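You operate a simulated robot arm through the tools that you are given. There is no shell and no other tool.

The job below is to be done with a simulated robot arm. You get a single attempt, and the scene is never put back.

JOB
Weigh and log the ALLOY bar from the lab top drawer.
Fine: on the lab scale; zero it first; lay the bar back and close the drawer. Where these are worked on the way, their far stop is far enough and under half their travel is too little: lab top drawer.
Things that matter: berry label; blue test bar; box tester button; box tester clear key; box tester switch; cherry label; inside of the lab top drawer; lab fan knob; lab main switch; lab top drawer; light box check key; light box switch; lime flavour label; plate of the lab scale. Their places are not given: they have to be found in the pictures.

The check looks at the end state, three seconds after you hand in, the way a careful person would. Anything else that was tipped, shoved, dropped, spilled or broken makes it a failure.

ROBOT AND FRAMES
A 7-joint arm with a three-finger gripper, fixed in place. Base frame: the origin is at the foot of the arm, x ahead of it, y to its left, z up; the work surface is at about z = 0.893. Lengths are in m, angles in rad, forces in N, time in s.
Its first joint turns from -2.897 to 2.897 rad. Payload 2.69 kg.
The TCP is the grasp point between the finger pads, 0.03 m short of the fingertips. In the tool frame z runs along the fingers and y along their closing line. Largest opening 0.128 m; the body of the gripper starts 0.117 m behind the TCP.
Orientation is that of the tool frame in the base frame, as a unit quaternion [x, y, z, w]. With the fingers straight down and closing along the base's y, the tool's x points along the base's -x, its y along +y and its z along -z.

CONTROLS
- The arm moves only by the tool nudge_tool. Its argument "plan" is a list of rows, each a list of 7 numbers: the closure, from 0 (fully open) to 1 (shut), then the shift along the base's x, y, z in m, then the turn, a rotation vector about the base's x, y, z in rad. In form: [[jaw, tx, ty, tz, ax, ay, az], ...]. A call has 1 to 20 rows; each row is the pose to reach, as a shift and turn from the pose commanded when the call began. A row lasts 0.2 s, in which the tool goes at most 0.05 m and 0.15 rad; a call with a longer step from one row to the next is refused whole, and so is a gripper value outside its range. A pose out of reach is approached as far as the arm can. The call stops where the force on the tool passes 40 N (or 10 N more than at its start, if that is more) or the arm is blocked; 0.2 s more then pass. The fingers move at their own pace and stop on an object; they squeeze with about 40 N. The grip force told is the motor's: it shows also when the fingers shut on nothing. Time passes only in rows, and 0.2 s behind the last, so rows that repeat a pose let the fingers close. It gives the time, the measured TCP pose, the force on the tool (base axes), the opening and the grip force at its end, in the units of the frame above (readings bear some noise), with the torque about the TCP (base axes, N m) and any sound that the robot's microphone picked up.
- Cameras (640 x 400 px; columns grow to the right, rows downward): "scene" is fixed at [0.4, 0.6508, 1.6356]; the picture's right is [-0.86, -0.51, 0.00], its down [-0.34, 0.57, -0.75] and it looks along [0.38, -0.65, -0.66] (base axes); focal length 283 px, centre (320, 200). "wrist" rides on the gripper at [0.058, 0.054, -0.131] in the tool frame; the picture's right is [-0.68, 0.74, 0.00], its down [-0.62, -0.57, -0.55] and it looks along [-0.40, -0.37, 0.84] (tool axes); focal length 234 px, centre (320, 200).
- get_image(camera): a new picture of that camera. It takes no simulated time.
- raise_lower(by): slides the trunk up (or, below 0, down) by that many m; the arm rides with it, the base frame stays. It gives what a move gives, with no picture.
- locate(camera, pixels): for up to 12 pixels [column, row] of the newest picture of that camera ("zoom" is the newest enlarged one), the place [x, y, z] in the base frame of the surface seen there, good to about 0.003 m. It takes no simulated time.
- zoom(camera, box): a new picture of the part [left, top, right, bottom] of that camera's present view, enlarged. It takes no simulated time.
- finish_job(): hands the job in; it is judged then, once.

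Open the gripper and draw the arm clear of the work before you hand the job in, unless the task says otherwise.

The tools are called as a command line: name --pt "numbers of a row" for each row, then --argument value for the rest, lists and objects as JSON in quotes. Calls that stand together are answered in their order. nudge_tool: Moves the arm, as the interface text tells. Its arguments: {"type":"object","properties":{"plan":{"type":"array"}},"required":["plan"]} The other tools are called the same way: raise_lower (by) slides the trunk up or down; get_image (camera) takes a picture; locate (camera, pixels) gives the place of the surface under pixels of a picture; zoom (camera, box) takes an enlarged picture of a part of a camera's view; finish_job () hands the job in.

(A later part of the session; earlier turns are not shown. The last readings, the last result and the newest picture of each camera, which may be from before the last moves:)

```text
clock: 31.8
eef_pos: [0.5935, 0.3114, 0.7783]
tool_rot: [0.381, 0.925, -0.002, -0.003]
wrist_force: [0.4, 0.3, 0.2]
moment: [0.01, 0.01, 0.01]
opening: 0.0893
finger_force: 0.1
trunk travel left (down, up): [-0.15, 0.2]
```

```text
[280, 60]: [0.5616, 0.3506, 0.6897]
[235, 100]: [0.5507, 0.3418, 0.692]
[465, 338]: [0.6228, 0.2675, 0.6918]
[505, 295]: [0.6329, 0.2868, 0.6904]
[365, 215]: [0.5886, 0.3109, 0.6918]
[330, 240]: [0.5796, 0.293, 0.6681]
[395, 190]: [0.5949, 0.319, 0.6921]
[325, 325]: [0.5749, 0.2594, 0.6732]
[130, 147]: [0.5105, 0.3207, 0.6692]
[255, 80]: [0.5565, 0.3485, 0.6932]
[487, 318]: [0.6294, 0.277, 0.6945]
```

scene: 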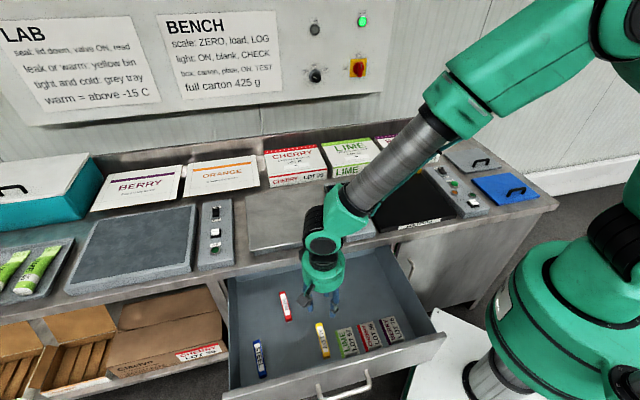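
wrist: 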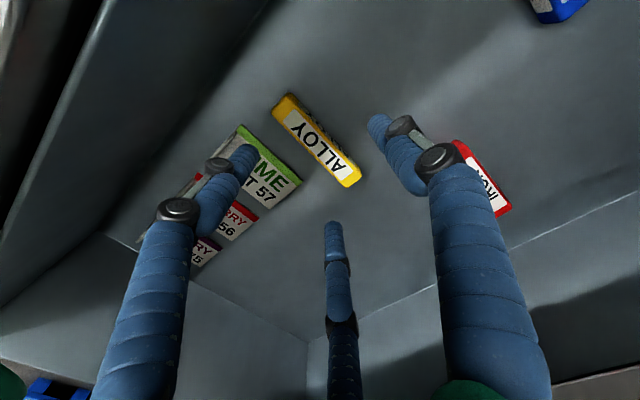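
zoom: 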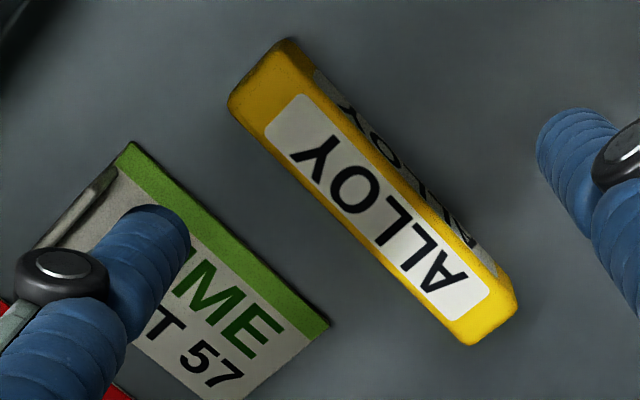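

The bar hasn't moved (centre ≈ (0.592, 0.312)). With the three-tip geometry the TCP should sit ~6 mm to the label side, so I shift and descend to just above the bar's top and check.

nudge_tool --pt "0.3 -0.0035 -0.002 -0.015 0 0 0" --pt "0.3 -0.0071 -0.0042 -0.03 0 0 0" --pt "0.3 -0.0071 -0.0042 -0.048 0 0 0" --pt "0.3 -0.0071 -0.0042 -0.048 0 0 0"

get_image --camera "wrist"

```text
clock: 32.8
eef_pos: [0.5881, 0.3094, 0.7299]
tool_rot: [0.381, 0.925, -0.001, -0.003]
wrist_force: [0.0, 0.0, -1.0]
moment: [-0.01, 0.03, -0.03]
opening: 0.0895
finger_force: 0.1
trunk travel left (down, up): [-0.15, 0.2]
```

```text
taken
```

wrist: 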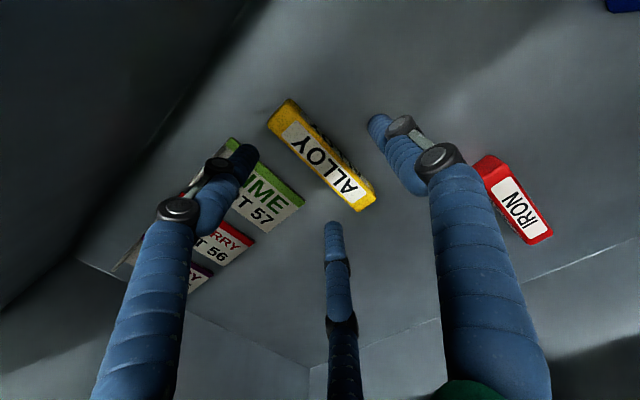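

The bar lies between the tips with room on both sides (gaps of about 30 px and 45 px), and the lime label stays outside. I'll lower the last 27 mm.

nudge_tool --pt "0.3 0 0 -0.008 0 0 0" --pt "0.3 0 0 -0.016 0 0 0" --pt "0.3 0 0 -0.022 0 0 0" --pt "0.3 0 0 -0.026 0 0 0" --pt "0.3 0 0 -0.026 0 0 0"

get_image --camera "wrist"

```text
clock: 34.0
eef_pos: [0.5871, 0.3079, 0.7052]
tool_rot: [0.382, 0.924, -0.002, -0.002]
wrist_force: [-0.5, -0.2, 0.5]
moment: [0.0, 0.01, 0.0]
opening: 0.0898
finger_force: 0.0
trunk travel left (down, up): [-0.15, 0.2]
```

```text
taken
```

wrist: 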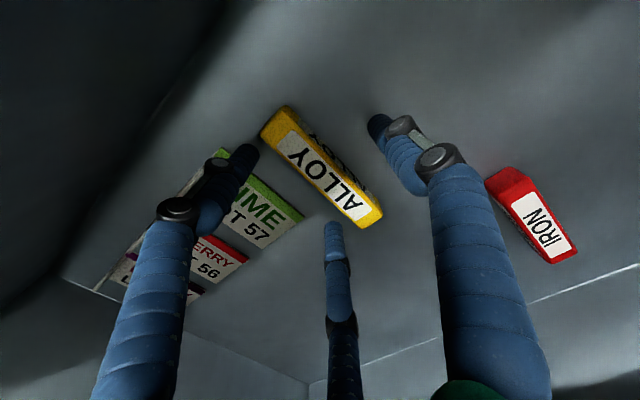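

The tips are at about z=0.675 either side of the bar with no contact. I'll close in steps on it.

nudge_tool --pt "0.45 0 0 0 0 0 0" --pt "0.55 0 0 0 0 0 0" --pt "0.62 0 0 0 0 0 0" --pt "0.7 0 0 0 0 0 0" --pt "0.8 0 0 0 0 0 0" --pt "1 0 0 0 0 0 0" --pt "1 0 0 0 0 0 0"

get_image --camera "wrist"

```text
clock: 35.6
eef_pos: [0.5877, 0.3063, 0.7051]
tool_rot: [0.382, 0.924, -0.002, -0.003]
wrist_force: [0.0, 0.8, 0.3]
moment: [0.02, 0.01, -0.02]
opening: 0.0351
finger_force: 39.8
trunk travel left (down, up): [-0.15, 0.2]
```

```text
taken
```

wrist: 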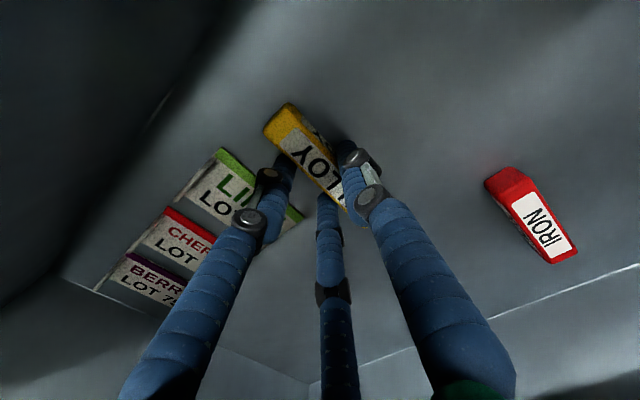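

The bar is gripped (opening 0.035, 40 N). I'll lift it slowly straight up and look.

nudge_tool --pt "1 0 0 0.01 0 0 0" --pt "1 0 0 0.03 0 0 0" --pt "1 0 0 0.06 0 0 0" --pt "1 0 0 0.1 0 0 0" --pt "1 0 0 0.14 0 0 0" --pt "1 0 0 0.18 0 0 0" --pt "1 0 0 0.22 0 0 0" --pt "1 0 0 0.26 0 0 0" --pt "1 0 0 0.3 0 0 0" --pt "1 0 0 0.33 0 0 0" --pt "1 0 0 0.33 0 0 0"

get_image --camera "scene"

get_image --camera "wrist"

```text
clock: 38.0
eef_pos: [0.5892, 0.3061, 1.0357]
tool_rot: [0.382, 0.924, -0.001, -0.003]
wrist_force: [-0.4, 0.3, 0.1]
moment: [0.01, -0.03, 0.0]
opening: 0.0351
finger_force: 39.4
trunk travel left (down, up): [-0.15, 0.2]
```

```text
taken
```

scene: 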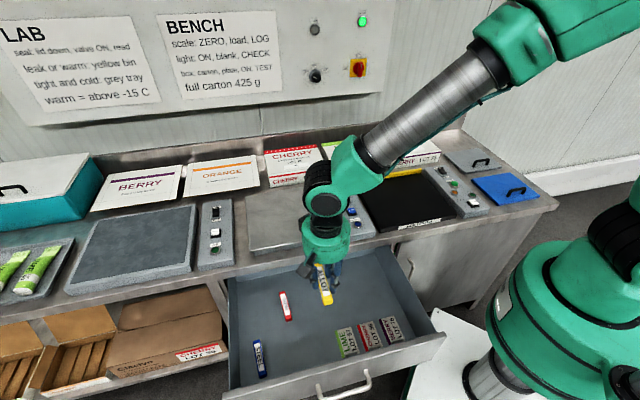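

```text
taken
```

wrist: 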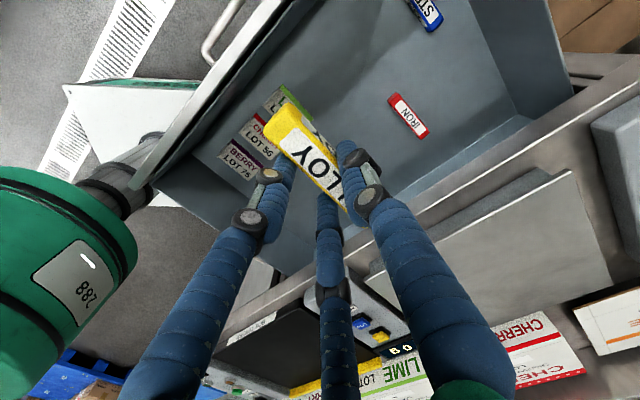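

ALLOY is held level above the drawer. I'll carry it over the middle of the scale plate (about (0.8415, 0.092)), staying high.

nudge_tool --pt "1 0.02 -0.017 0.0 0 0 0" --pt "1 0.045 -0.038 0.0 0 0 0" --pt "1 0.07 -0.06 0.0 0 0 0" --pt "1 0.097 -0.082 0.0 0 0 0" --pt "1 0.124 -0.105 0.0 0 0 0" --pt "1 0.151 -0.128 0.0 0 0 0" --pt "1 0.178 -0.151 0.0 0 0 0" --pt "1 0.205 -0.174 0.0 0 0 0" --pt "1 0.23 -0.196 -0.01 0 0 0" --pt "1 0.246 -0.209 -0.02 0 0 0" --pt "1 0.2525 -0.2144 -0.03 0 0 0" --pt "1 0.2525 -0.2144 -0.04 0 0 0" --pt "1 0.2525 -0.2144 -0.04 0 0 0"

get_image --camera "scene"

get_image --camera "wrist"

```text
clock: 40.8
eef_pos: [0.8416, 0.0933, 0.9968]
tool_rot: [0.381, 0.924, -0.002, -0.002]
wrist_force: [-0.1, -0.7, -1.4]
moment: [-0.03, 0.0, 0.03]
opening: 0.035
finger_force: 39.6
trunk travel left (down, up): [-0.15, 0.2]
```

```text
taken
```

scene: 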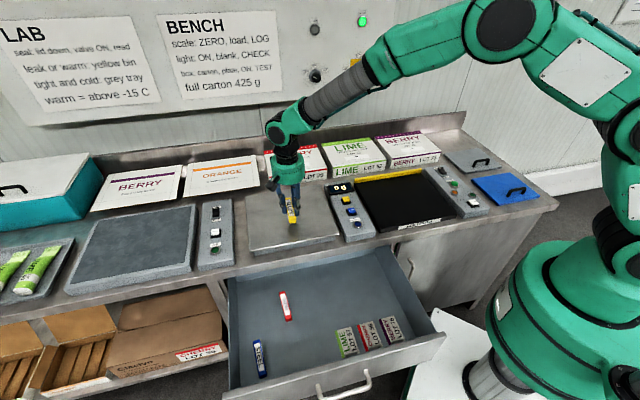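

```text
taken
```

wrist: 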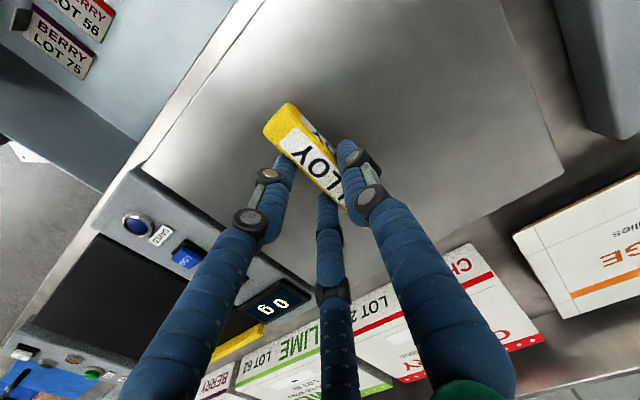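

The bar is above the plate's middle and the display reads 0 g. I'll lower it gently until it just meets the plate.

nudge_tool --pt "1 0 0 -0.01 0 0 0" --pt "1 0 0 -0.02 0 0 0" --pt "1 0 0 -0.028 0 0 0" --pt "1 0 0 -0.032 0 0 0" --pt "1 0 0 -0.034 0 0 0" --pt "1 0 0 -0.034 0 0 0"

zoom --camera "scene" --box '[230, 150, 390, 260]'

```text
clock: 42.2
eef_pos: [0.8396, 0.0924, 0.9616]
tool_rot: [0.382, 0.924, -0.002, -0.002]
wrist_force: [-1.3, 0.3, 3.6]
moment: [0.16, 0.04, 0.03]
opening: 0.0352
finger_force: 39.8
trunk travel left (down, up): [-0.15, 0.2]
```

```text
3.64 times, centred on (310, 205) of scene
```

zoom: 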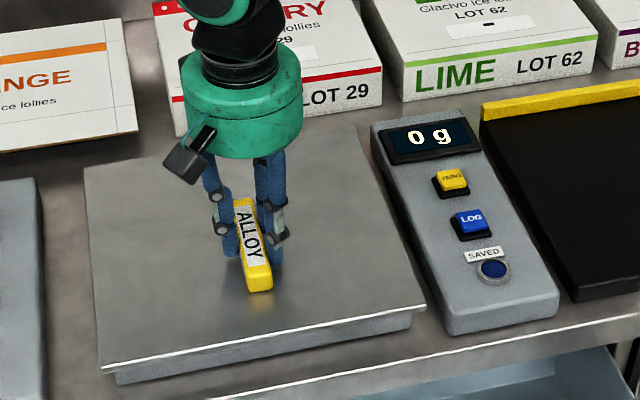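

There's light contact (3.6 N). I'll open the fingers in steps to leave the bar on the plate, then check before lifting.

nudge_tool --pt "0.65 0 0 0 0 0 0" --pt "0.5 0 0 0 0 0 0" --pt "0.35 0 0 0 0 0 0" --pt "0.35 0 0 0 0 0 0"

zoom --camera "scene" --box '[230, 150, 390, 260]'

get_image --camera "wrist"

```text
clock: 43.2
eef_pos: [0.8406, 0.0931, 0.9606]
tool_rot: [0.382, 0.924, -0.002, -0.003]
wrist_force: [-0.1, 0.1, 0.0]
moment: [-0.02, 0.0, 0.0]
opening: 0.0833
finger_force: 0.0
trunk travel left (down, up): [-0.15, 0.2]
```

```text
3.64 times, centred on (310, 205) of scene
```

zoom: 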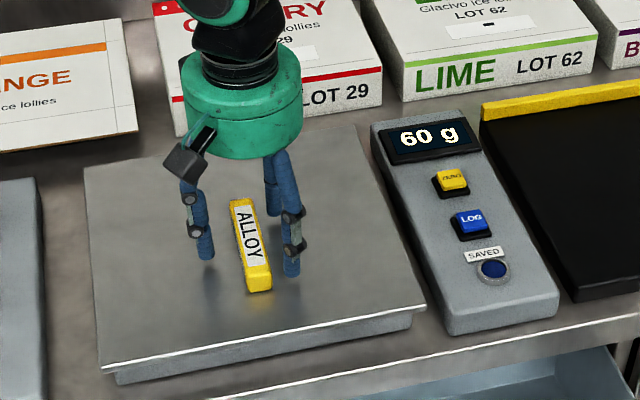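

```text
taken
```

wrist: 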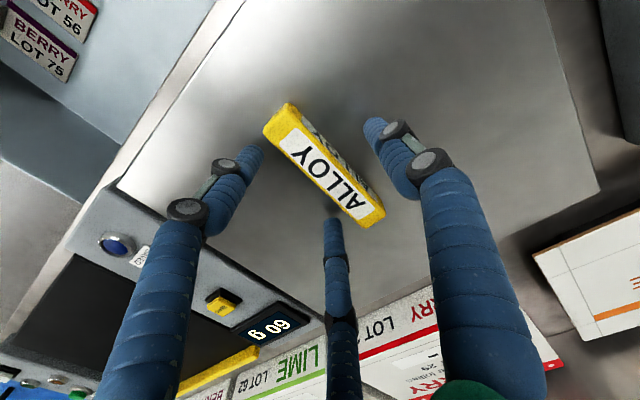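

The bar is free on the plate and the display shows a reading (60 g, maybe still settling). I'll lift straight up and read it again.

nudge_tool --pt "0.35 0 0 0.01 0 0 0" --pt "0.35 0 0 0.03 0 0 0" --pt "0.35 0 0 0.06 0 0 0" --pt "0.35 0 0 0.09 0 0 0" --pt "0.35 0 0 0.11 0 0 0" --pt "0.35 0 0 0.11 0 0 0"

zoom --camera "scene" --box '[230, 150, 390, 260]'

```text
clock: 44.6
eef_pos: [0.8407, 0.0929, 1.0707]
tool_rot: [0.382, 0.924, -0.001, -0.003]
wrist_force: [-0.6, 0.2, -0.8]
moment: [-0.02, -0.04, 0.0]
opening: 0.0834
finger_force: 0.0
trunk travel left (down, up): [-0.15, 0.2]
```

```text
3.64 times, centred on (310, 205) of scene
```

zoom: 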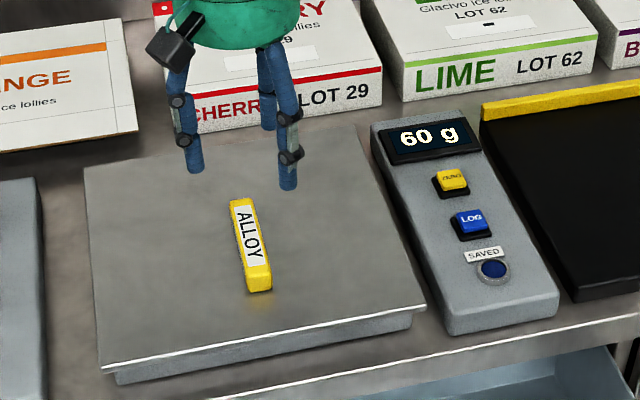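

The reading holds at 60 g. Now I shut the fingers and go above the blue LOG key at about (0.6825, -0.052).

nudge_tool --pt "1 -0.02 -0.018 0.0 0 0 0" --pt "1 -0.045 -0.042 0.0 0 0 0" --pt "1 -0.072 -0.066 0.0 0 0 0" --pt "1 -0.1 -0.092 0.0 0 0 0" --pt "1 -0.128 -0.118 0.0 0 0 0" --pt "1 -0.15 -0.138 -0.02 0 0 0" --pt "1 -0.158 -0.145 -0.05 0 0 0" --pt "1 -0.158 -0.145 -0.08 0 0 0" --pt "1 -0.158 -0.145 -0.09 0 0 0" --pt "1 -0.158 -0.145 -0.09 0 0 0"

get_image --camera "wrist"

zoom --camera "scene" --box '[290, 150, 410, 250]'

```text
clock: 46.8
eef_pos: [0.6826, -0.0522, 0.9792]
tool_rot: [0.382, 0.924, -0.002, -0.003]
wrist_force: [0.0, 0.5, 0.4]
moment: [-0.01, 0.01, 0.0]
opening: 0.0022
finger_force: 31.4
trunk travel left (down, up): [-0.15, 0.2]
```

```text
taken
```

wrist: 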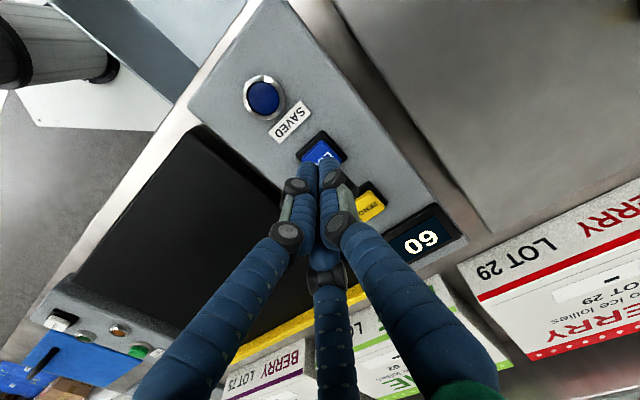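

```text
4.00 times, centred on (350, 200) of scene
```

zoom: 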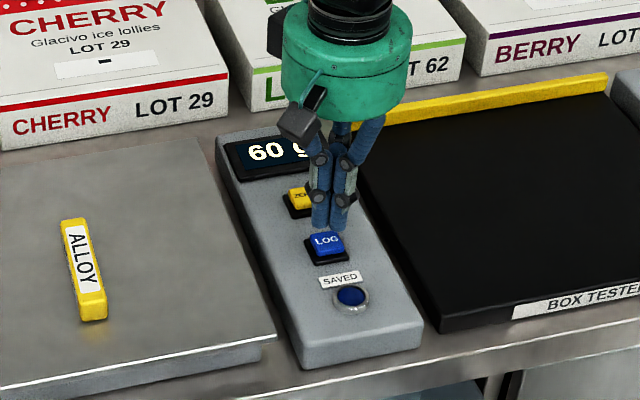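

The tips are right above LOG (wrist (322,152)), display at 60 g. I'll press down with the same depth that clicked ZERO.

nudge_tool --pt "1 0 0.002 -0.012 0 0 0" --pt "1 0 0.002 -0.02 0 0 0" --pt "1 0 0.002 -0.024 0 0 0" --pt "1 0 0.002 -0.027 0 0 0" --pt "1 0 0.002 -0.03 0 0 0" --pt "1 0 0.002 -0.03 0 0 0"

get_image --camera "wrist"

```text
clock: 48.2
eef_pos: [0.6825, -0.0498, 0.9519]
tool_rot: [0.382, 0.924, -0.002, -0.002]
wrist_force: [-0.4, 1.3, 2.3]
moment: [0.0, -0.04, 0.0]
opening: 0.0062
finger_force: 31.1
trunk travel left (down, up): [-0.15, 0.2]
heard: click
```

```text
taken
```

wrist: 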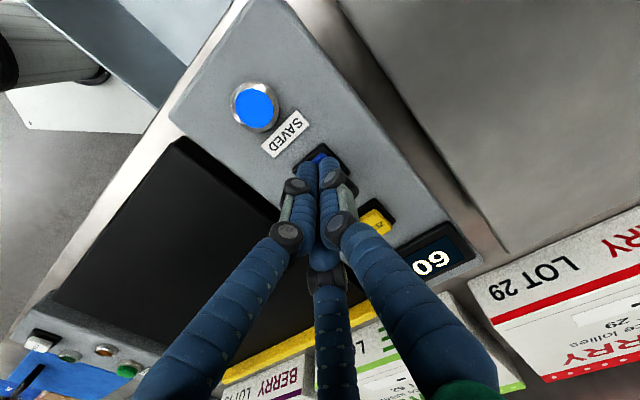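

A click was heard and the SAVED lamp at (255,107) is lit blue, with 60 g shown. I'll lift off the key straight up.

nudge_tool --pt "1 0 0 0.01 0 0 0" --pt "1 0 0 0.04 0 0 0" --pt "1 0 0 0.08 0 0 0" --pt "1 0 0 0.12 0 0 0" --pt "1 0 0 0.12 0 0 0"

zoom --camera "scene" --box '[230, 150, 390, 260]'

```text
clock: 49.4
eef_pos: [0.6796, -0.0486, 1.0709]
tool_rot: [0.381, 0.924, -0.002, -0.003]
wrist_force: [-1.1, 0.8, 0.7]
moment: [-0.01, 0.01, 0.04]
opening: 0.0022
finger_force: 31.4
trunk travel left (down, up): [-0.15, 0.2]
```

```text
3.64 times, centred on (310, 205) of scene
```

zoom: 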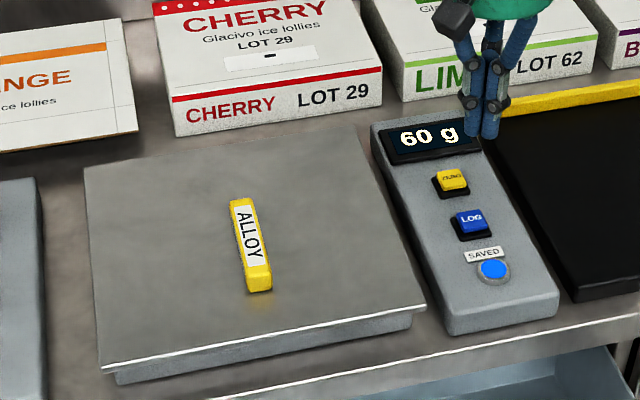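

SAVED is lit and the reading is 60 g. Now I measure the bar on the plate to pick it up again.

locate --camera "zoom" --pixels '[[242, 204], [260, 278], [232, 208], [252, 201], [250, 272], [270, 266], [251, 240]]'

```text
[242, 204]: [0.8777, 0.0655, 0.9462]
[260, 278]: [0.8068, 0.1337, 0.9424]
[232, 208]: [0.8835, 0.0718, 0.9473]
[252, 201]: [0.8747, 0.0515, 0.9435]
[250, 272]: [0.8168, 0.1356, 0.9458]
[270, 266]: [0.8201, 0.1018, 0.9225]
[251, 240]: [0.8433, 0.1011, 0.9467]
```

The bar centre is about (0.842, 0.098), as I left it. I'll go back above it with the fingers re-opened.

nudge_tool --pt "1 0.02 0.018 0.0 0 0 0" --pt "0.35 0.045 0.042 0.0 0 0 0" --pt "0.35 0.072 0.066 0.0 0 0 0" --pt "0.35 0.1 0.092 0.0 0 0 0" --pt "0.35 0.128 0.117 0.0 0 0 0" --pt "0.35 0.15 0.136 0.0 0 0 0" --pt "0.35 0.158 0.143 0.0 0 0 0" --pt "0.35 0.158 0.143 -0.03 0 0 0" --pt "0.35 0.158 0.143 -0.06 0 0 0" --pt "0.35 0.158 0.143 -0.06 0 0 0"

get_image --camera "wrist"

```text
clock: 51.6
eef_pos: [0.8413, 0.0937, 1.011]
tool_rot: [0.382, 0.924, -0.001, -0.002]
wrist_force: [-0.2, 0.6, -1.0]
moment: [-0.01, 0.05, 0.0]
opening: 0.0833
finger_force: 0.0
trunk travel left (down, up): [-0.15, 0.2]
```

```text
taken
```

wrist: 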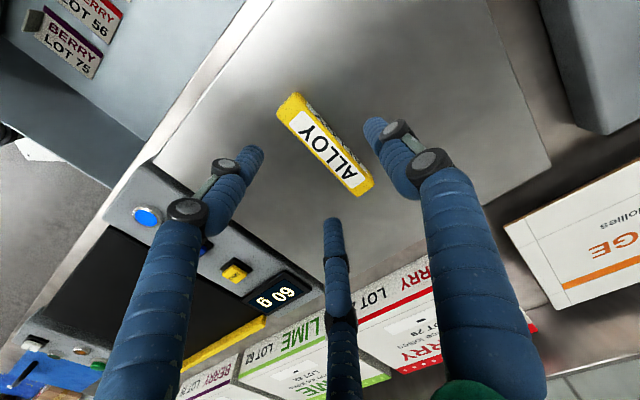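

The bar lies centrally between the tips again. I'll lower the remaining 50 mm and close on it in steps.

nudge_tool --pt "0.35 0 0 -0.015 0 0 0" --pt "0.35 0 0 -0.03 0 0 0" --pt "0.35 0 0 -0.042 0 0 0" --pt "0.35 0 0 -0.049 0 0 0" --pt "0.35 0 0 -0.049 0 0 0" --pt "0.5 0 0 -0.049 0 0 0" --pt "0.62 0 0 -0.049 0 0 0" --pt "0.7 0 0 -0.049 0 0 0" --pt "0.8 0 0 -0.049 0 0 0" --pt "1 0 0 -0.049 0 0 0" --pt "1 0 0 -0.049 0 0 0"

get_image --camera "wrist"

```text
clock: 54.0
eef_pos: [0.8422, 0.093, 0.9631]
tool_rot: [0.382, 0.924, -0.002, -0.003]
wrist_force: [-0.6, 0.0, 0.5]
moment: [0.07, 0.01, -0.04]
opening: 0.0352
finger_force: 39.5
trunk travel left (down, up): [-0.15, 0.2]
```

```text
taken
```

wrist: 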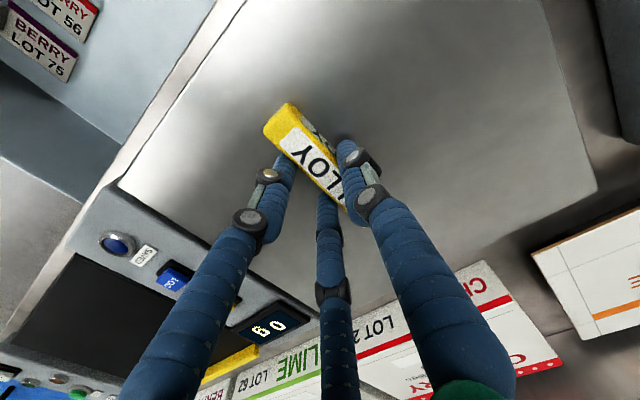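

The bar is gripped again (0.035, 39.5 N); the display went back to 0 g as it is taken up. I'll lift it and carry it back above its old place in the drawer.

nudge_tool --pt "1 0 0 0.01 0 0 0" --pt "1 0 0 0.03 0 0 0" --pt "1 0 0 0.06 0 0 0" --pt "1 0 0 0.074 0 0 0" --pt "1 -0.02 0.017 0.074 0 0 0" --pt "1 -0.045 0.038 0.074 0 0 0" --pt "1 -0.072 0.061 0.074 0 0 0" --pt "1 -0.1 0.085 0.074 0 0 0" --pt "1 -0.128 0.109 0.074 0 0 0" --pt "1 -0.156 0.133 0.074 0 0 0" --pt "1 -0.184 0.156 0.074 0 0 0" --pt "1 -0.21 0.178 0.074 0 0 0" --pt "1 -0.232 0.197 0.074 0 0 0" --pt "1 -0.247 0.21 0.074 0 0 0" --pt "1 -0.2525 0.2144 0.074 0 0 0" --pt "1 -0.2525 0.2144 0.074 0 0 0"

get_image --camera "scene"

get_image --camera "wrist"

```text
clock: 57.4
eef_pos: [0.5878, 0.3072, 1.0361]
tool_rot: [0.381, 0.924, -0.002, -0.003]
wrist_force: [0.1, 1.0, -0.9]
moment: [0.01, 0.0, 0.02]
opening: 0.035
finger_force: 40.2
trunk travel left (down, up): [-0.15, 0.2]
```

```text
taken
```

scene: 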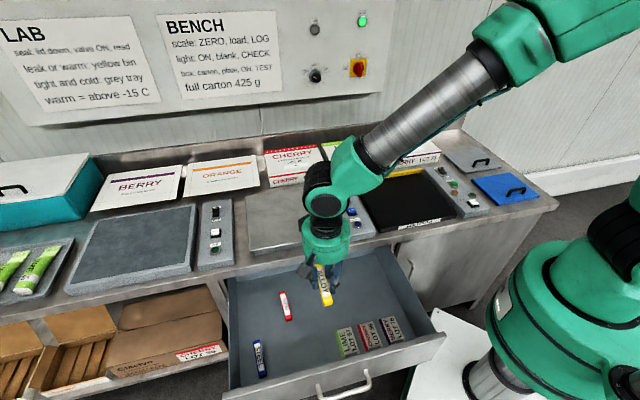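

```text
taken
```

wrist: 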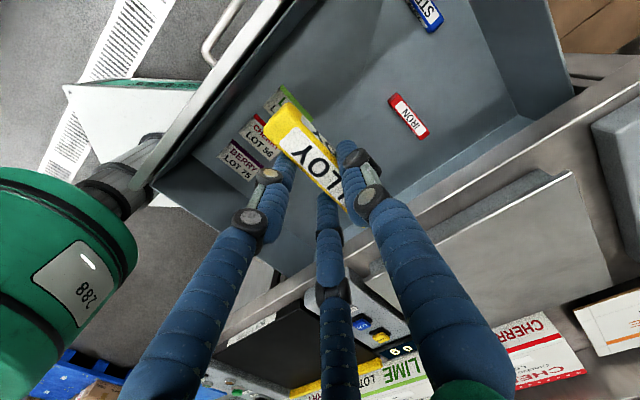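

The view matches the one right after the pick-up, with the drawer unmoved. I'll lower the bar to just above the drawer floor, slowly at the end.

nudge_tool --pt "1 0 0 -0.04 0 0 0" --pt "1 0 0 -0.08 0 0 0" --pt "1 0 0 -0.12 0 0 0" --pt "1 0 0 -0.16 0 0 0" --pt "1 0 0 -0.2 0 0 0" --pt "1 0 0 -0.24 0 0 0" --pt "1 0 0 -0.275 0 0 0" --pt "1 0 0 -0.3 0 0 0" --pt "1 0 0 -0.315 0 0 0" --pt "1 0 0 -0.323 0 0 0" --pt "1 0 0 -0.327 0 0 0" --pt "1 0 0 -0.329 0 0 0" --pt "1 0 0 -0.329 0 0 0"

get_image --camera "wrist"

```text
clock: 60.2
eef_pos: [0.5876, 0.307, 0.7067]
tool_rot: [0.382, 0.924, -0.002, -0.003]
wrist_force: [0.2, -0.1, -0.8]
moment: [0.01, -0.01, -0.02]
opening: 0.0352
finger_force: 40.5
trunk travel left (down, up): [-0.15, 0.2]
```

```text
taken
```

wrist: 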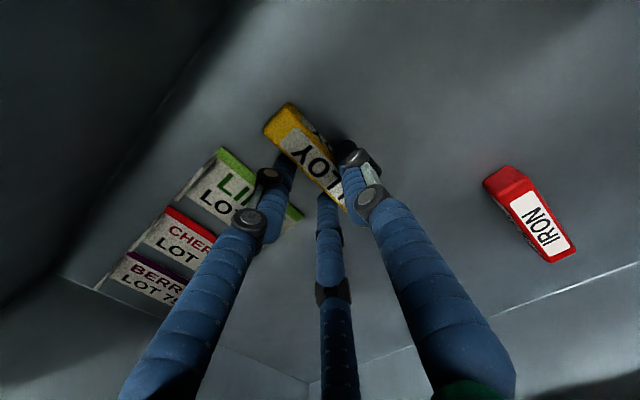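

No contact yet; I'll go down another 1–3 mm to feel the floor.

nudge_tool --pt "1 0 0 -0.001 0 0 0" --pt "1 0 0 -0.002 0 0 0" --pt "1 0 0 -0.002 0 0 0"

```text
clock: 61.0
eef_pos: [0.5872, 0.3079, 0.705]
tool_rot: [0.382, 0.924, -0.001, -0.001]
wrist_force: [-1.6, -0.5, 8.7]
moment: [0.17, -0.03, 0.02]
opening: 0.0351
finger_force: 40.4
trunk travel left (down, up): [-0.15, 0.2]
```

Contact is felt (8.7 N), so the bar is on the drawer floor. I'll open in steps to 0.083 (staying clear of the lime label) and check.

nudge_tool --pt "0.68 0 0 0.001 0 0 0" --pt "0.6 0 0 0.001 0 0 0" --pt "0.5 0 0 0.001 0 0 0" --pt "0.38 0 0 0.001 0 0 0" --pt "0.38 0 0 0.001 0 0 0"

get_image --camera "wrist"

```text
clock: 62.2
eef_pos: [0.5882, 0.3078, 0.7053]
tool_rot: [0.382, 0.924, -0.001, -0.003]
wrist_force: [-0.1, -0.2, -0.2]
moment: [-0.02, 0.02, 0.01]
opening: 0.0791
finger_force: 0.0
trunk travel left (down, up): [-0.15, 0.2]
```

```text
taken
```

wrist: 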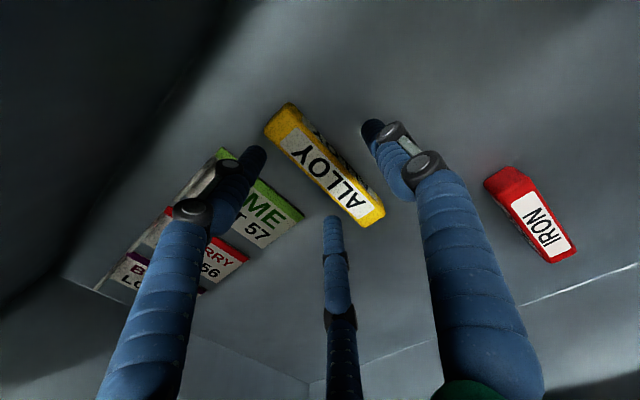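

ALLOY lies flat between the open tips and the label is untouched. I'll lift straight up out of the drawer.

nudge_tool --pt "0.38 0 0 0.01 0 0 0" --pt "0.38 0 0 0.03 0 0 0" --pt "0.38 0 0 0.06 0 0 0" --pt "0.38 0 0 0.1 0 0 0" --pt "0.38 0 0 0.14 0 0 0" --pt "0.38 0 0 0.18 0 0 0" --pt "0.38 0 0 0.22 0 0 0" --pt "0.38 0 0 0.26 0 0 0" --pt "0.38 0 0 0.3 0 0 0" --pt "0.38 0 0 0.345 0 0 0" --pt "0.38 0 0 0.345 0 0 0"

get_image --camera "scene"

zoom --camera "scene" --box '[220, 160, 460, 400]'

```text
clock: 64.6
eef_pos: [0.5862, 0.3086, 1.0517]
tool_rot: [0.382, 0.924, -0.002, -0.003]
wrist_force: [-0.8, -0.9, 0.9]
moment: [0.04, -0.01, 0.02]
opening: 0.0792
finger_force: 0.1
trunk travel left (down, up): [-0.15, 0.2]
```

```text
taken
```

scene: 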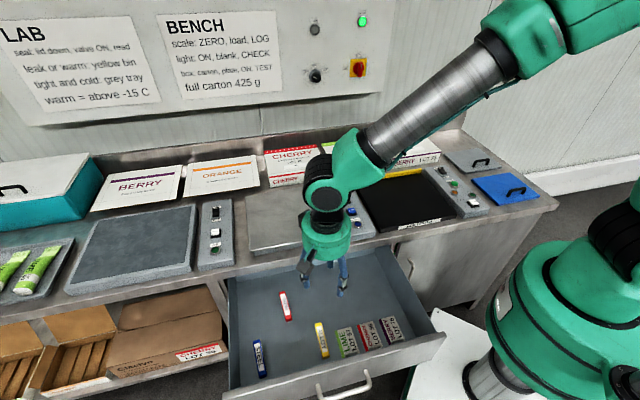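

```text
1.67 times, centred on (340, 280) of scene
```

zoom: 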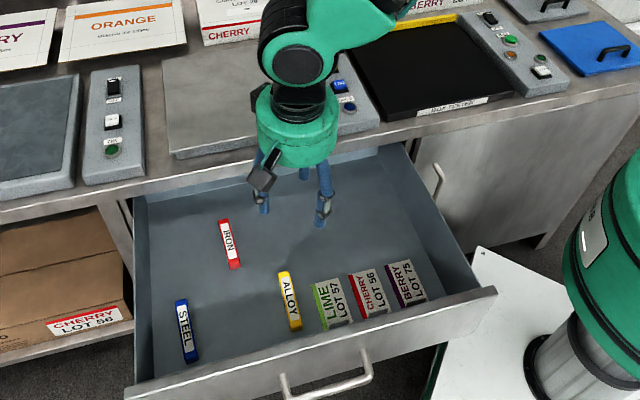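

All items are in place, ALLOY back where it was. Now I prepare to close the drawer the same way: first yaw back +90° while moving out over the drawer front.

nudge_tool --pt "0.65 -0.0105 0.0093 0 0 0 0.1309" --pt "0.65 -0.021 0.0185 0 0 0 0.2618" --pt "0.65 -0.0315 0.0278 0 0 0 0.3927" --pt "0.65 -0.042 0.037 0 0 0 0.5236" --pt "0.65 -0.0525 0.0463 0 0 0 0.6545" --pt "0.65 -0.063 0.0555 0 0 0 0.7854" --pt "0.65 -0.0735 0.0648 0 0 0 0.9163" --pt "0.65 -0.084 0.074 0 0 0 1.0472" --pt "0.65 -0.0945 0.0833 0 0 0 1.1781" --pt "0.65 -0.105 0.0925 0 0 0 1.309" --pt "0.65 -0.1155 0.1018 0 0 0 1.4399" --pt "0.65 -0.126 0.111 0 0 0 1.5708" --pt "0.65 -0.126 0.111 0 0 0 1.5708"

```text
clock: 67.4
eef_pos: [0.46, 0.4194, 1.051]
tool_rot: [-0.384, 0.923, -0.003, -0.001]
wrist_force: [-0.4, 0.5, -0.1]
moment: [-0.01, 0.02, 0.0]
opening: 0.0447
finger_force: 0.1
trunk travel left (down, up): [-0.15, 0.2]
```

The yaw is done. Now I tilt 60° towards the drawer front while moving out to the earlier retreat spot.

nudge_tool --pt "0.65 -0.008 0.008 0.0 -0.1 -0.1 0" --pt "0.65 -0.016 0.016 -0.005 -0.2 -0.2 0" --pt "0.65 -0.024 0.024 -0.01 -0.3 -0.3 0" --pt "0.65 -0.032 0.032 -0.015 -0.4 -0.4 0" --pt "0.65 -0.04 0.039 -0.02 -0.5 -0.5 0" --pt "0.65 -0.048 0.046 -0.03 -0.6 -0.6 0" --pt "0.65 -0.056 0.053 -0.04 -0.7 -0.7 0" --pt "0.65 -0.061 0.058 -0.044 -0.7405 -0.7405 0" --pt "0.65 -0.061 0.058 -0.044 -0.7405 -0.7405 0"

get_image --camera "scene"

```text
clock: 69.4
eef_pos: [0.3994, 0.4769, 1.0072]
tool_rot: [-0.331, 0.798, -0.466, 0.191]
wrist_force: [-1.0, 0.5, -0.3]
moment: [0.02, -0.03, 0.04]
opening: 0.045
finger_force: 0.1
trunk travel left (down, up): [-0.15, 0.2]
```

```text
taken
```

scene: 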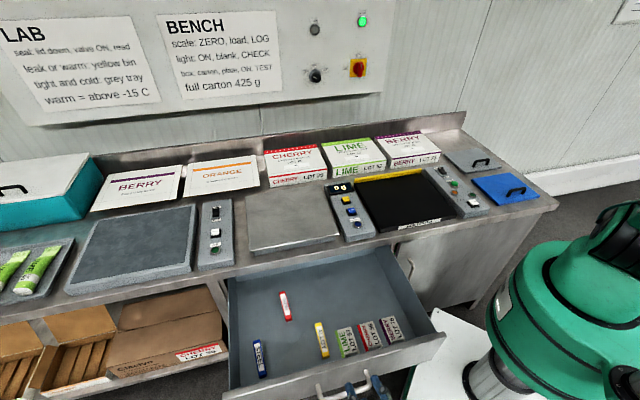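

The pose matches the earlier retreat spot. I'll descend to a pre-grasp in front of the handle and look at it with the wrist camera.

nudge_tool --pt "0.65 0 0 -0.04 0 0 0" --pt "0.65 0 0 -0.08 0 0 0" --pt "0.65 0 0 -0.12 0 0 0" --pt "0.65 0 0 -0.16 0 0 0" --pt "0.65 0.003 -0.003 -0.195 0 0 0" --pt "0.65 0.006 -0.006 -0.212 0 0 0" --pt "0.65 0.006 -0.006 -0.212 0 0 0"

get_image --camera "wrist"

```text
clock: 71.0
eef_pos: [0.4066, 0.4713, 0.7968]
tool_rot: [-0.331, 0.799, -0.465, 0.191]
wrist_force: [-0.2, -0.5, -0.7]
moment: [-0.01, -0.03, 0.03]
opening: 0.0449
finger_force: 0.1
trunk travel left (down, up): [-0.15, 0.2]
```

```text
taken
```

wrist: 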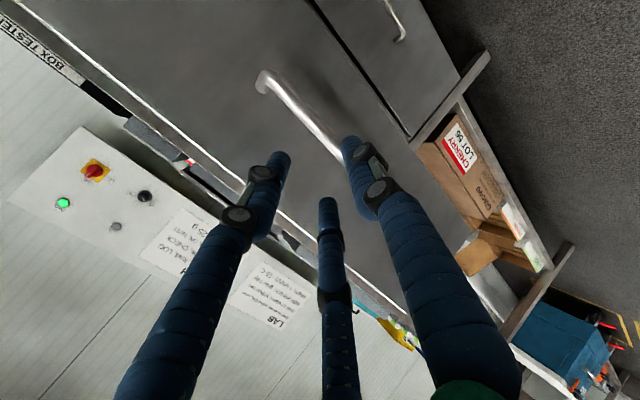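

locate --camera "wrist" --pixels '[[278, 92], [290, 105], [305, 122], [320, 139], [333, 153], [262, 82], [330, 90], [230, 110]]'

```text
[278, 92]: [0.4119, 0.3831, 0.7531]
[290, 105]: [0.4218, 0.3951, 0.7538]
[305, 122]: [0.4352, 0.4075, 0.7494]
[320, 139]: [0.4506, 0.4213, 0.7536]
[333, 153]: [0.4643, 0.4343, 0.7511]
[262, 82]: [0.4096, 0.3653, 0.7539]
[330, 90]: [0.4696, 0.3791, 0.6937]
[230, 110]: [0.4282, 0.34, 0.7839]
```

The bar is where I left it (t≈-0.020, z≈0.752). I'll slide forward along the finger line to the same grip pose and close on it.

nudge_tool --pt "0.65 0.012 -0.012 -0.01 0 0 0" --pt "0.65 0.024 -0.024 -0.021 0 0 0" --pt "0.65 0.036 -0.036 -0.033 0 0 0" --pt "0.65 0.0445 -0.0445 -0.0415 0 0 0" --pt "0.65 0.0445 -0.0445 -0.0415 0 0 0" --pt "0.8 0.0445 -0.0445 -0.0415 0 0 0" --pt "1 0.0445 -0.0445 -0.0415 0 0 0" --pt "1 0.0445 -0.0445 -0.0415 0 0 0"

get_image --camera "wrist"

```text
clock: 72.8
eef_pos: [0.4504, 0.425, 0.7547]
tool_rot: [-0.331, 0.799, -0.465, 0.191]
wrist_force: [4.7, -10.8, 14.1]
moment: [-0.41, 0.15, -0.18]
opening: 0.0221
finger_force: 44.8
trunk travel left (down, up): [-0.15, 0.2]
```

```text
taken
```

wrist: 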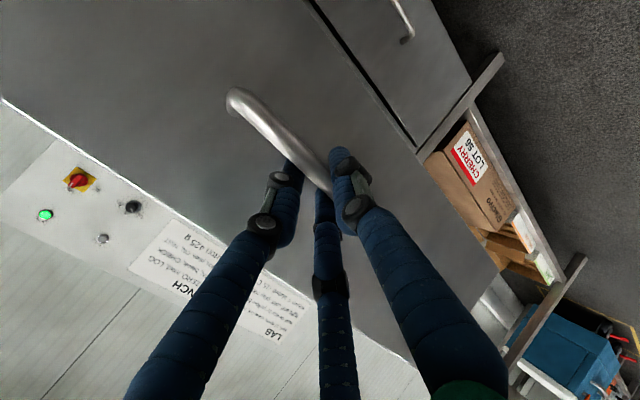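

The bar is gripped again (0.022, 45 N). I'll add a 1.5 mm z correction and push the drawer in smoothly along [0.707, -0.707].

nudge_tool --pt "1 0.0 0.0 0.0015 0 0 0" --pt "1 0.004 -0.004 0.0015 0 0 0" --pt "1 0.01 -0.01 0.0015 0 0 0" --pt "1 0.017 -0.017 0.0015 0 0 0" --pt "1 0.025 -0.025 0.0015 0 0 0" --pt "1 0.033 -0.033 0.0015 0 0 0" --pt "1 0.041 -0.041 0.0015 0 0 0" --pt "1 0.049 -0.049 0.0015 0 0 0" --pt "1 0.057 -0.057 0.0015 0 0 0" --pt "1 0.065 -0.065 0.0015 0 0 0" --pt "1 0.073 -0.073 0.0015 0 0 0" --pt "1 0.081 -0.081 0.0015 0 0 0" --pt "1 0.089 -0.089 0.0015 0 0 0" --pt "1 0.096 -0.096 0.0015 0 0 0" --pt "1 0.1 -0.1 0.0015 0 0 0" --pt "1 0.1 -0.1 0.0015 0 0 0"

get_image --camera "scene"

```text
clock: 75.9
eef_pos: [0.549, 0.3274, 0.7539]
tool_rot: [-0.331, 0.799, -0.464, 0.189]
wrist_force: [2.5, 3.3, -11.2]
moment: [-0.2, 0.26, -0.67]
opening: 0.022
finger_force: 45.0
trunk travel left (down, up): [-0.15, 0.2]
stopped in row 15: the force on the tool passed its limit at 41 N (the readings are from after the stop); the commanded pose is now the measured one
```

```text
taken
```

scene: 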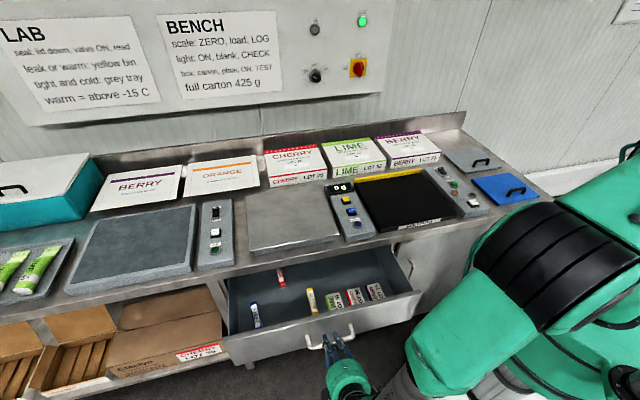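

The push paused at 41 N about 0.14 m in (misalignment strain, now relaxed, -11 N in z). I'll lower by 1 mm and continue pushing in smaller steps.

nudge_tool --pt "1 0.0 0.0 -0.001 0 0 0" --pt "1 0.004 -0.004 -0.001 0 0 0" --pt "1 0.01 -0.01 -0.001 0 0 0" --pt "1 0.017 -0.017 -0.001 0 0 0" --pt "1 0.024 -0.024 -0.001 0 0 0" --pt "1 0.031 -0.031 -0.001 0 0 0" --pt "1 0.038 -0.038 -0.001 0 0 0" --pt "1 0.045 -0.045 -0.001 0 0 0" --pt "1 0.05 -0.05 -0.001 0 0 0" --pt "1 0.05 -0.05 -0.001 0 0 0"

get_image --camera "scene"

```text
clock: 78.1
eef_pos: [0.5986, 0.2797, 0.7537]
tool_rot: [-0.331, 0.799, -0.465, 0.188]
wrist_force: [1.6, 1.3, -10.3]
moment: [0.22, -0.13, 0.5]
opening: 0.0219
finger_force: 45.5
trunk travel left (down, up): [-0.15, 0.2]
```

```text
taken
```

scene: 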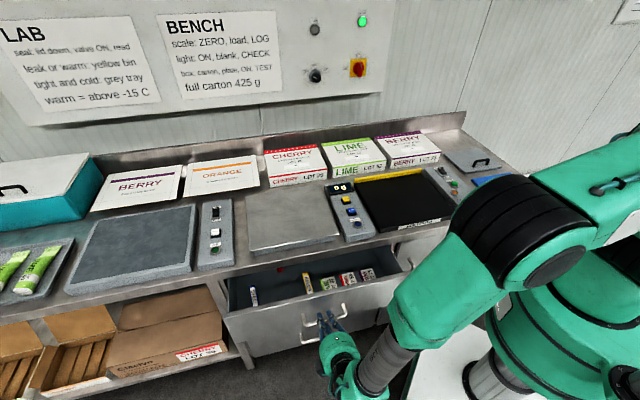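

The drawer goes in fine (about 0.13 m left). I'll push on, slowing towards the closed stop.

nudge_tool --pt "1 0.004 -0.004 -0.001 0 0 0" --pt "1 0.01 -0.01 -0.001 0 0 0" --pt "1 0.017 -0.017 -0.001 0 0 0" --pt "1 0.024 -0.024 -0.001 0 0 0" --pt "1 0.031 -0.031 -0.001 0 0 0" --pt "1 0.038 -0.038 -0.001 0 0 0" --pt "1 0.045 -0.045 -0.001 0 0 0" --pt "1 0.052 -0.052 -0.001 0 0 0" --pt "1 0.058 -0.058 -0.001 0 0 0" --pt "1 0.064 -0.064 -0.001 0 0 0" --pt "1 0.07 -0.07 -0.001 0 0 0" --pt "1 0.075 -0.075 -0.001 0 0 0" --pt "1 0.078 -0.078 -0.001 0 0 0" --pt "1 0.078 -0.078 -0.001 0 0 0"

zoom --camera "scene" --box '[200, 200, 440, 360]'

```text
clock: 81.1
eef_pos: [0.6776, 0.1992, 0.7542]
tool_rot: [-0.33, 0.799, -0.464, 0.191]
wrist_force: [0.6, -0.8, 15.6]
moment: [-0.25, 0.1, -0.12]
opening: 0.0218
finger_force: 44.3
trunk travel left (down, up): [-0.15, 0.2]
```

```text
2.50 times, centred on (320, 280) of scene
```

zoom: 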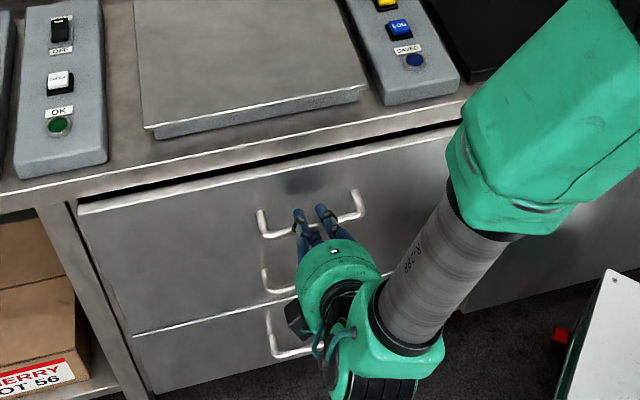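

About 18 mm remain. I'll ease it home in 2–3 mm steps until the stop is felt.

nudge_tool --pt "1 0.002 -0.002 0.001 0 0 0" --pt "1 0.004 -0.004 0.001 0 0 0" --pt "1 0.006 -0.006 0.001 0 0 0" --pt "1 0.008 -0.008 0.001 0 0 0" --pt "1 0.01 -0.01 0.001 0 0 0" --pt "1 0.012 -0.012 0.001 0 0 0" --pt "1 0.014 -0.014 0.001 0 0 0" --pt "1 0.016 -0.016 0.001 0 0 0" --pt "1 0.018 -0.018 0.001 0 0 0"

zoom --camera "scene" --box '[200, 200, 440, 360]'

```text
clock: 83.2
eef_pos: [0.6925, 0.1834, 0.7526]
tool_rot: [-0.331, 0.799, -0.464, 0.19]
wrist_force: [-16.3, 6.3, 14.1]
moment: [0.28, -0.06, 0.45]
opening: 0.0219
finger_force: 44.7
trunk travel left (down, up): [-0.15, 0.2]
stopped in row 9: the force on the tool passed its limit at 41 N (the readings are from after the stop); the commanded pose is now the measured one
```

```text
2.50 times, centred on (320, 280) of scene
```

zoom: 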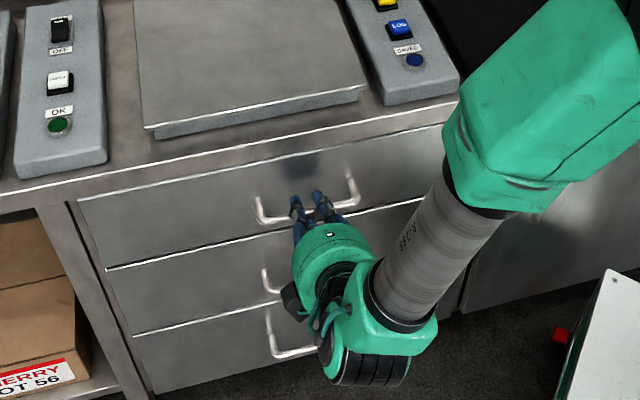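

The stop is felt and the top drawer's face is flush with its neighbours. I'll release the bar and back away along the finger line, then look.

nudge_tool --pt "0.65 0 0 0 0 0 0" --pt "0.65 0 0 0 0 0 0" --pt "0.65 0 0 0 0 0 0" --pt "0.65 -0.01 0.01 0.008 0 0 0" --pt "0.65 -0.024 0.024 0.02 0 0 0" --pt "0.65 -0.042 0.042 0.033 0 0 0" --pt "0.65 -0.065 0.065 0.045 0 0 0" --pt "0.65 -0.09 0.09 0.05 0 0 0" --pt "0.65 -0.115 0.115 0.06 0 0 0" --pt "0.65 -0.13 0.13 0.09 0 0 0" --pt "0.65 -0.13 0.13 0.09 0 0 0"

get_image --camera "scene"

get_image --camera "wrist"

```text
clock: 85.6
eef_pos: [0.5643, 0.3107, 0.8431]
tool_rot: [-0.332, 0.799, -0.464, 0.19]
wrist_force: [0.0, 0.0, 0.5]
moment: [0.02, 0.0, 0.01]
opening: 0.0447
finger_force: 0.0
trunk travel left (down, up): [-0.15, 0.2]
```

```text
taken
```

scene: 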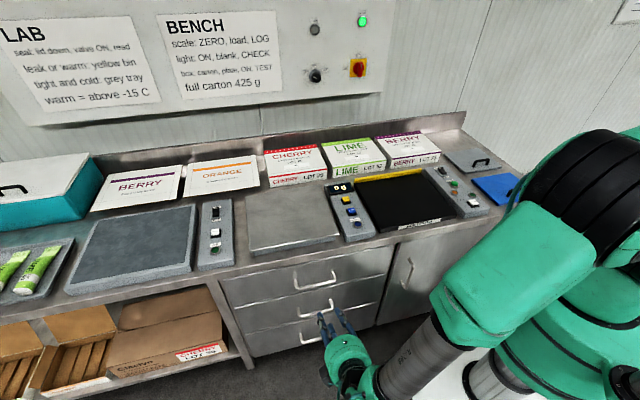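

```text
taken
```

wrist: 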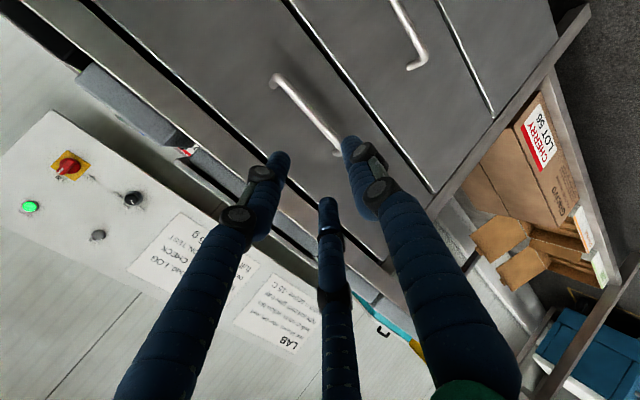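

The drawer looks shut. I'll verify its depth by measuring the face and the bar against their starting values (face t≈-0.403, bar t≈-0.360).

zoom --camera "scene" --box '[220, 230, 400, 350]'

locate --camera "zoom" --pixels '[[283, 194], [340, 184], [392, 172], [100, 200], [500, 110], [335, 150], [150, 180], [450, 120], [430, 190], [200, 240]]'

```text
3.33 times, centred on (310, 290) of scene
```

zoom: 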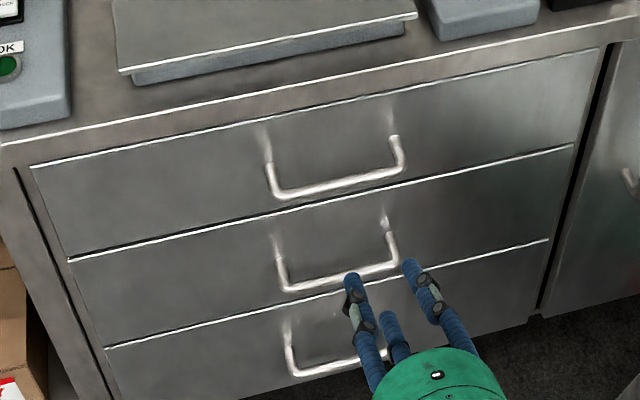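

```text
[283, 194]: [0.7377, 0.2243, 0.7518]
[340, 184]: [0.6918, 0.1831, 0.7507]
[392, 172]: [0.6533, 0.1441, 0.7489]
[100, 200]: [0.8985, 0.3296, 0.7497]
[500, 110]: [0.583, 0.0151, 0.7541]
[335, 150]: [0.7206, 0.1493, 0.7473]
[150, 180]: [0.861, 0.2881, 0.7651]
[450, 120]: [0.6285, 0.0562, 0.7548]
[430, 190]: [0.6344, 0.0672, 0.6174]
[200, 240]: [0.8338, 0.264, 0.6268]
```

The measurements match the starting ones (face t≈-0.403, bar t≈-0.359), so the drawer is shut. I'll rise, bring the tool upright and open the gripper, well clear of the bench.

nudge_tool --pt "0.65 -0.01 0.01 0.04 0 0 0" --pt "0.65 -0.02 0.02 0.08 0 0 0" --pt "0.65 -0.03 0.03 0.12 0 0 0" --pt "0.65 -0.04 0.04 0.16 0 0 0" --pt "0.65 -0.05 0.05 0.2 0.1 0.1 0" --pt "0.65 -0.05 0.05 0.23 0.2 0.2 0" --pt "0.65 -0.05 0.05 0.26 0.3 0.3 0" --pt "0.5 -0.05 0.05 0.28 0.4 0.4 0" --pt "0.3 -0.05 0.05 0.3 0.5 0.5 0" --pt "0.1 -0.05 0.05 0.32 0.6 0.6 0" --pt "0 -0.05 0.05 0.34 0.7 0.7 0" --pt "0 -0.05 0.05 0.34 0.7405 0.7405 0" --pt "0 -0.05 0.05 0.34 0.7405 0.7405 0"

get_image --camera "scene"

get_image --camera "wrist"

```text
clock: 88.4
eef_pos: [0.5128, 0.363, 1.1826]
tool_rot: [-0.385, 0.923, -0.001, 0.0]
wrist_force: [-0.4, -0.6, 0.0]
moment: [0.05, 0.08, 0.03]
opening: 0.1279
finger_force: 0.1
trunk travel left (down, up): [-0.15, 0.2]
```

```text
taken
```

scene: 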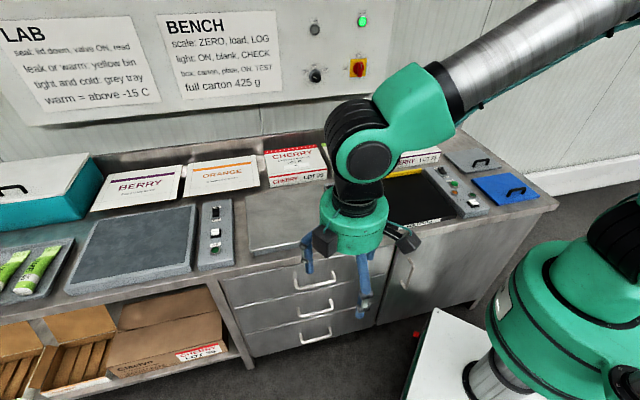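

```text
taken
```

wrist: 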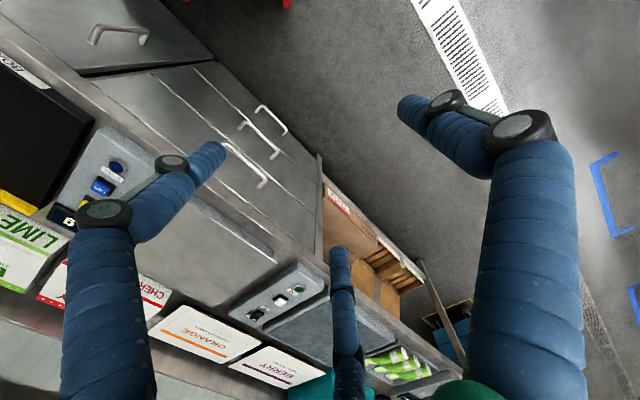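

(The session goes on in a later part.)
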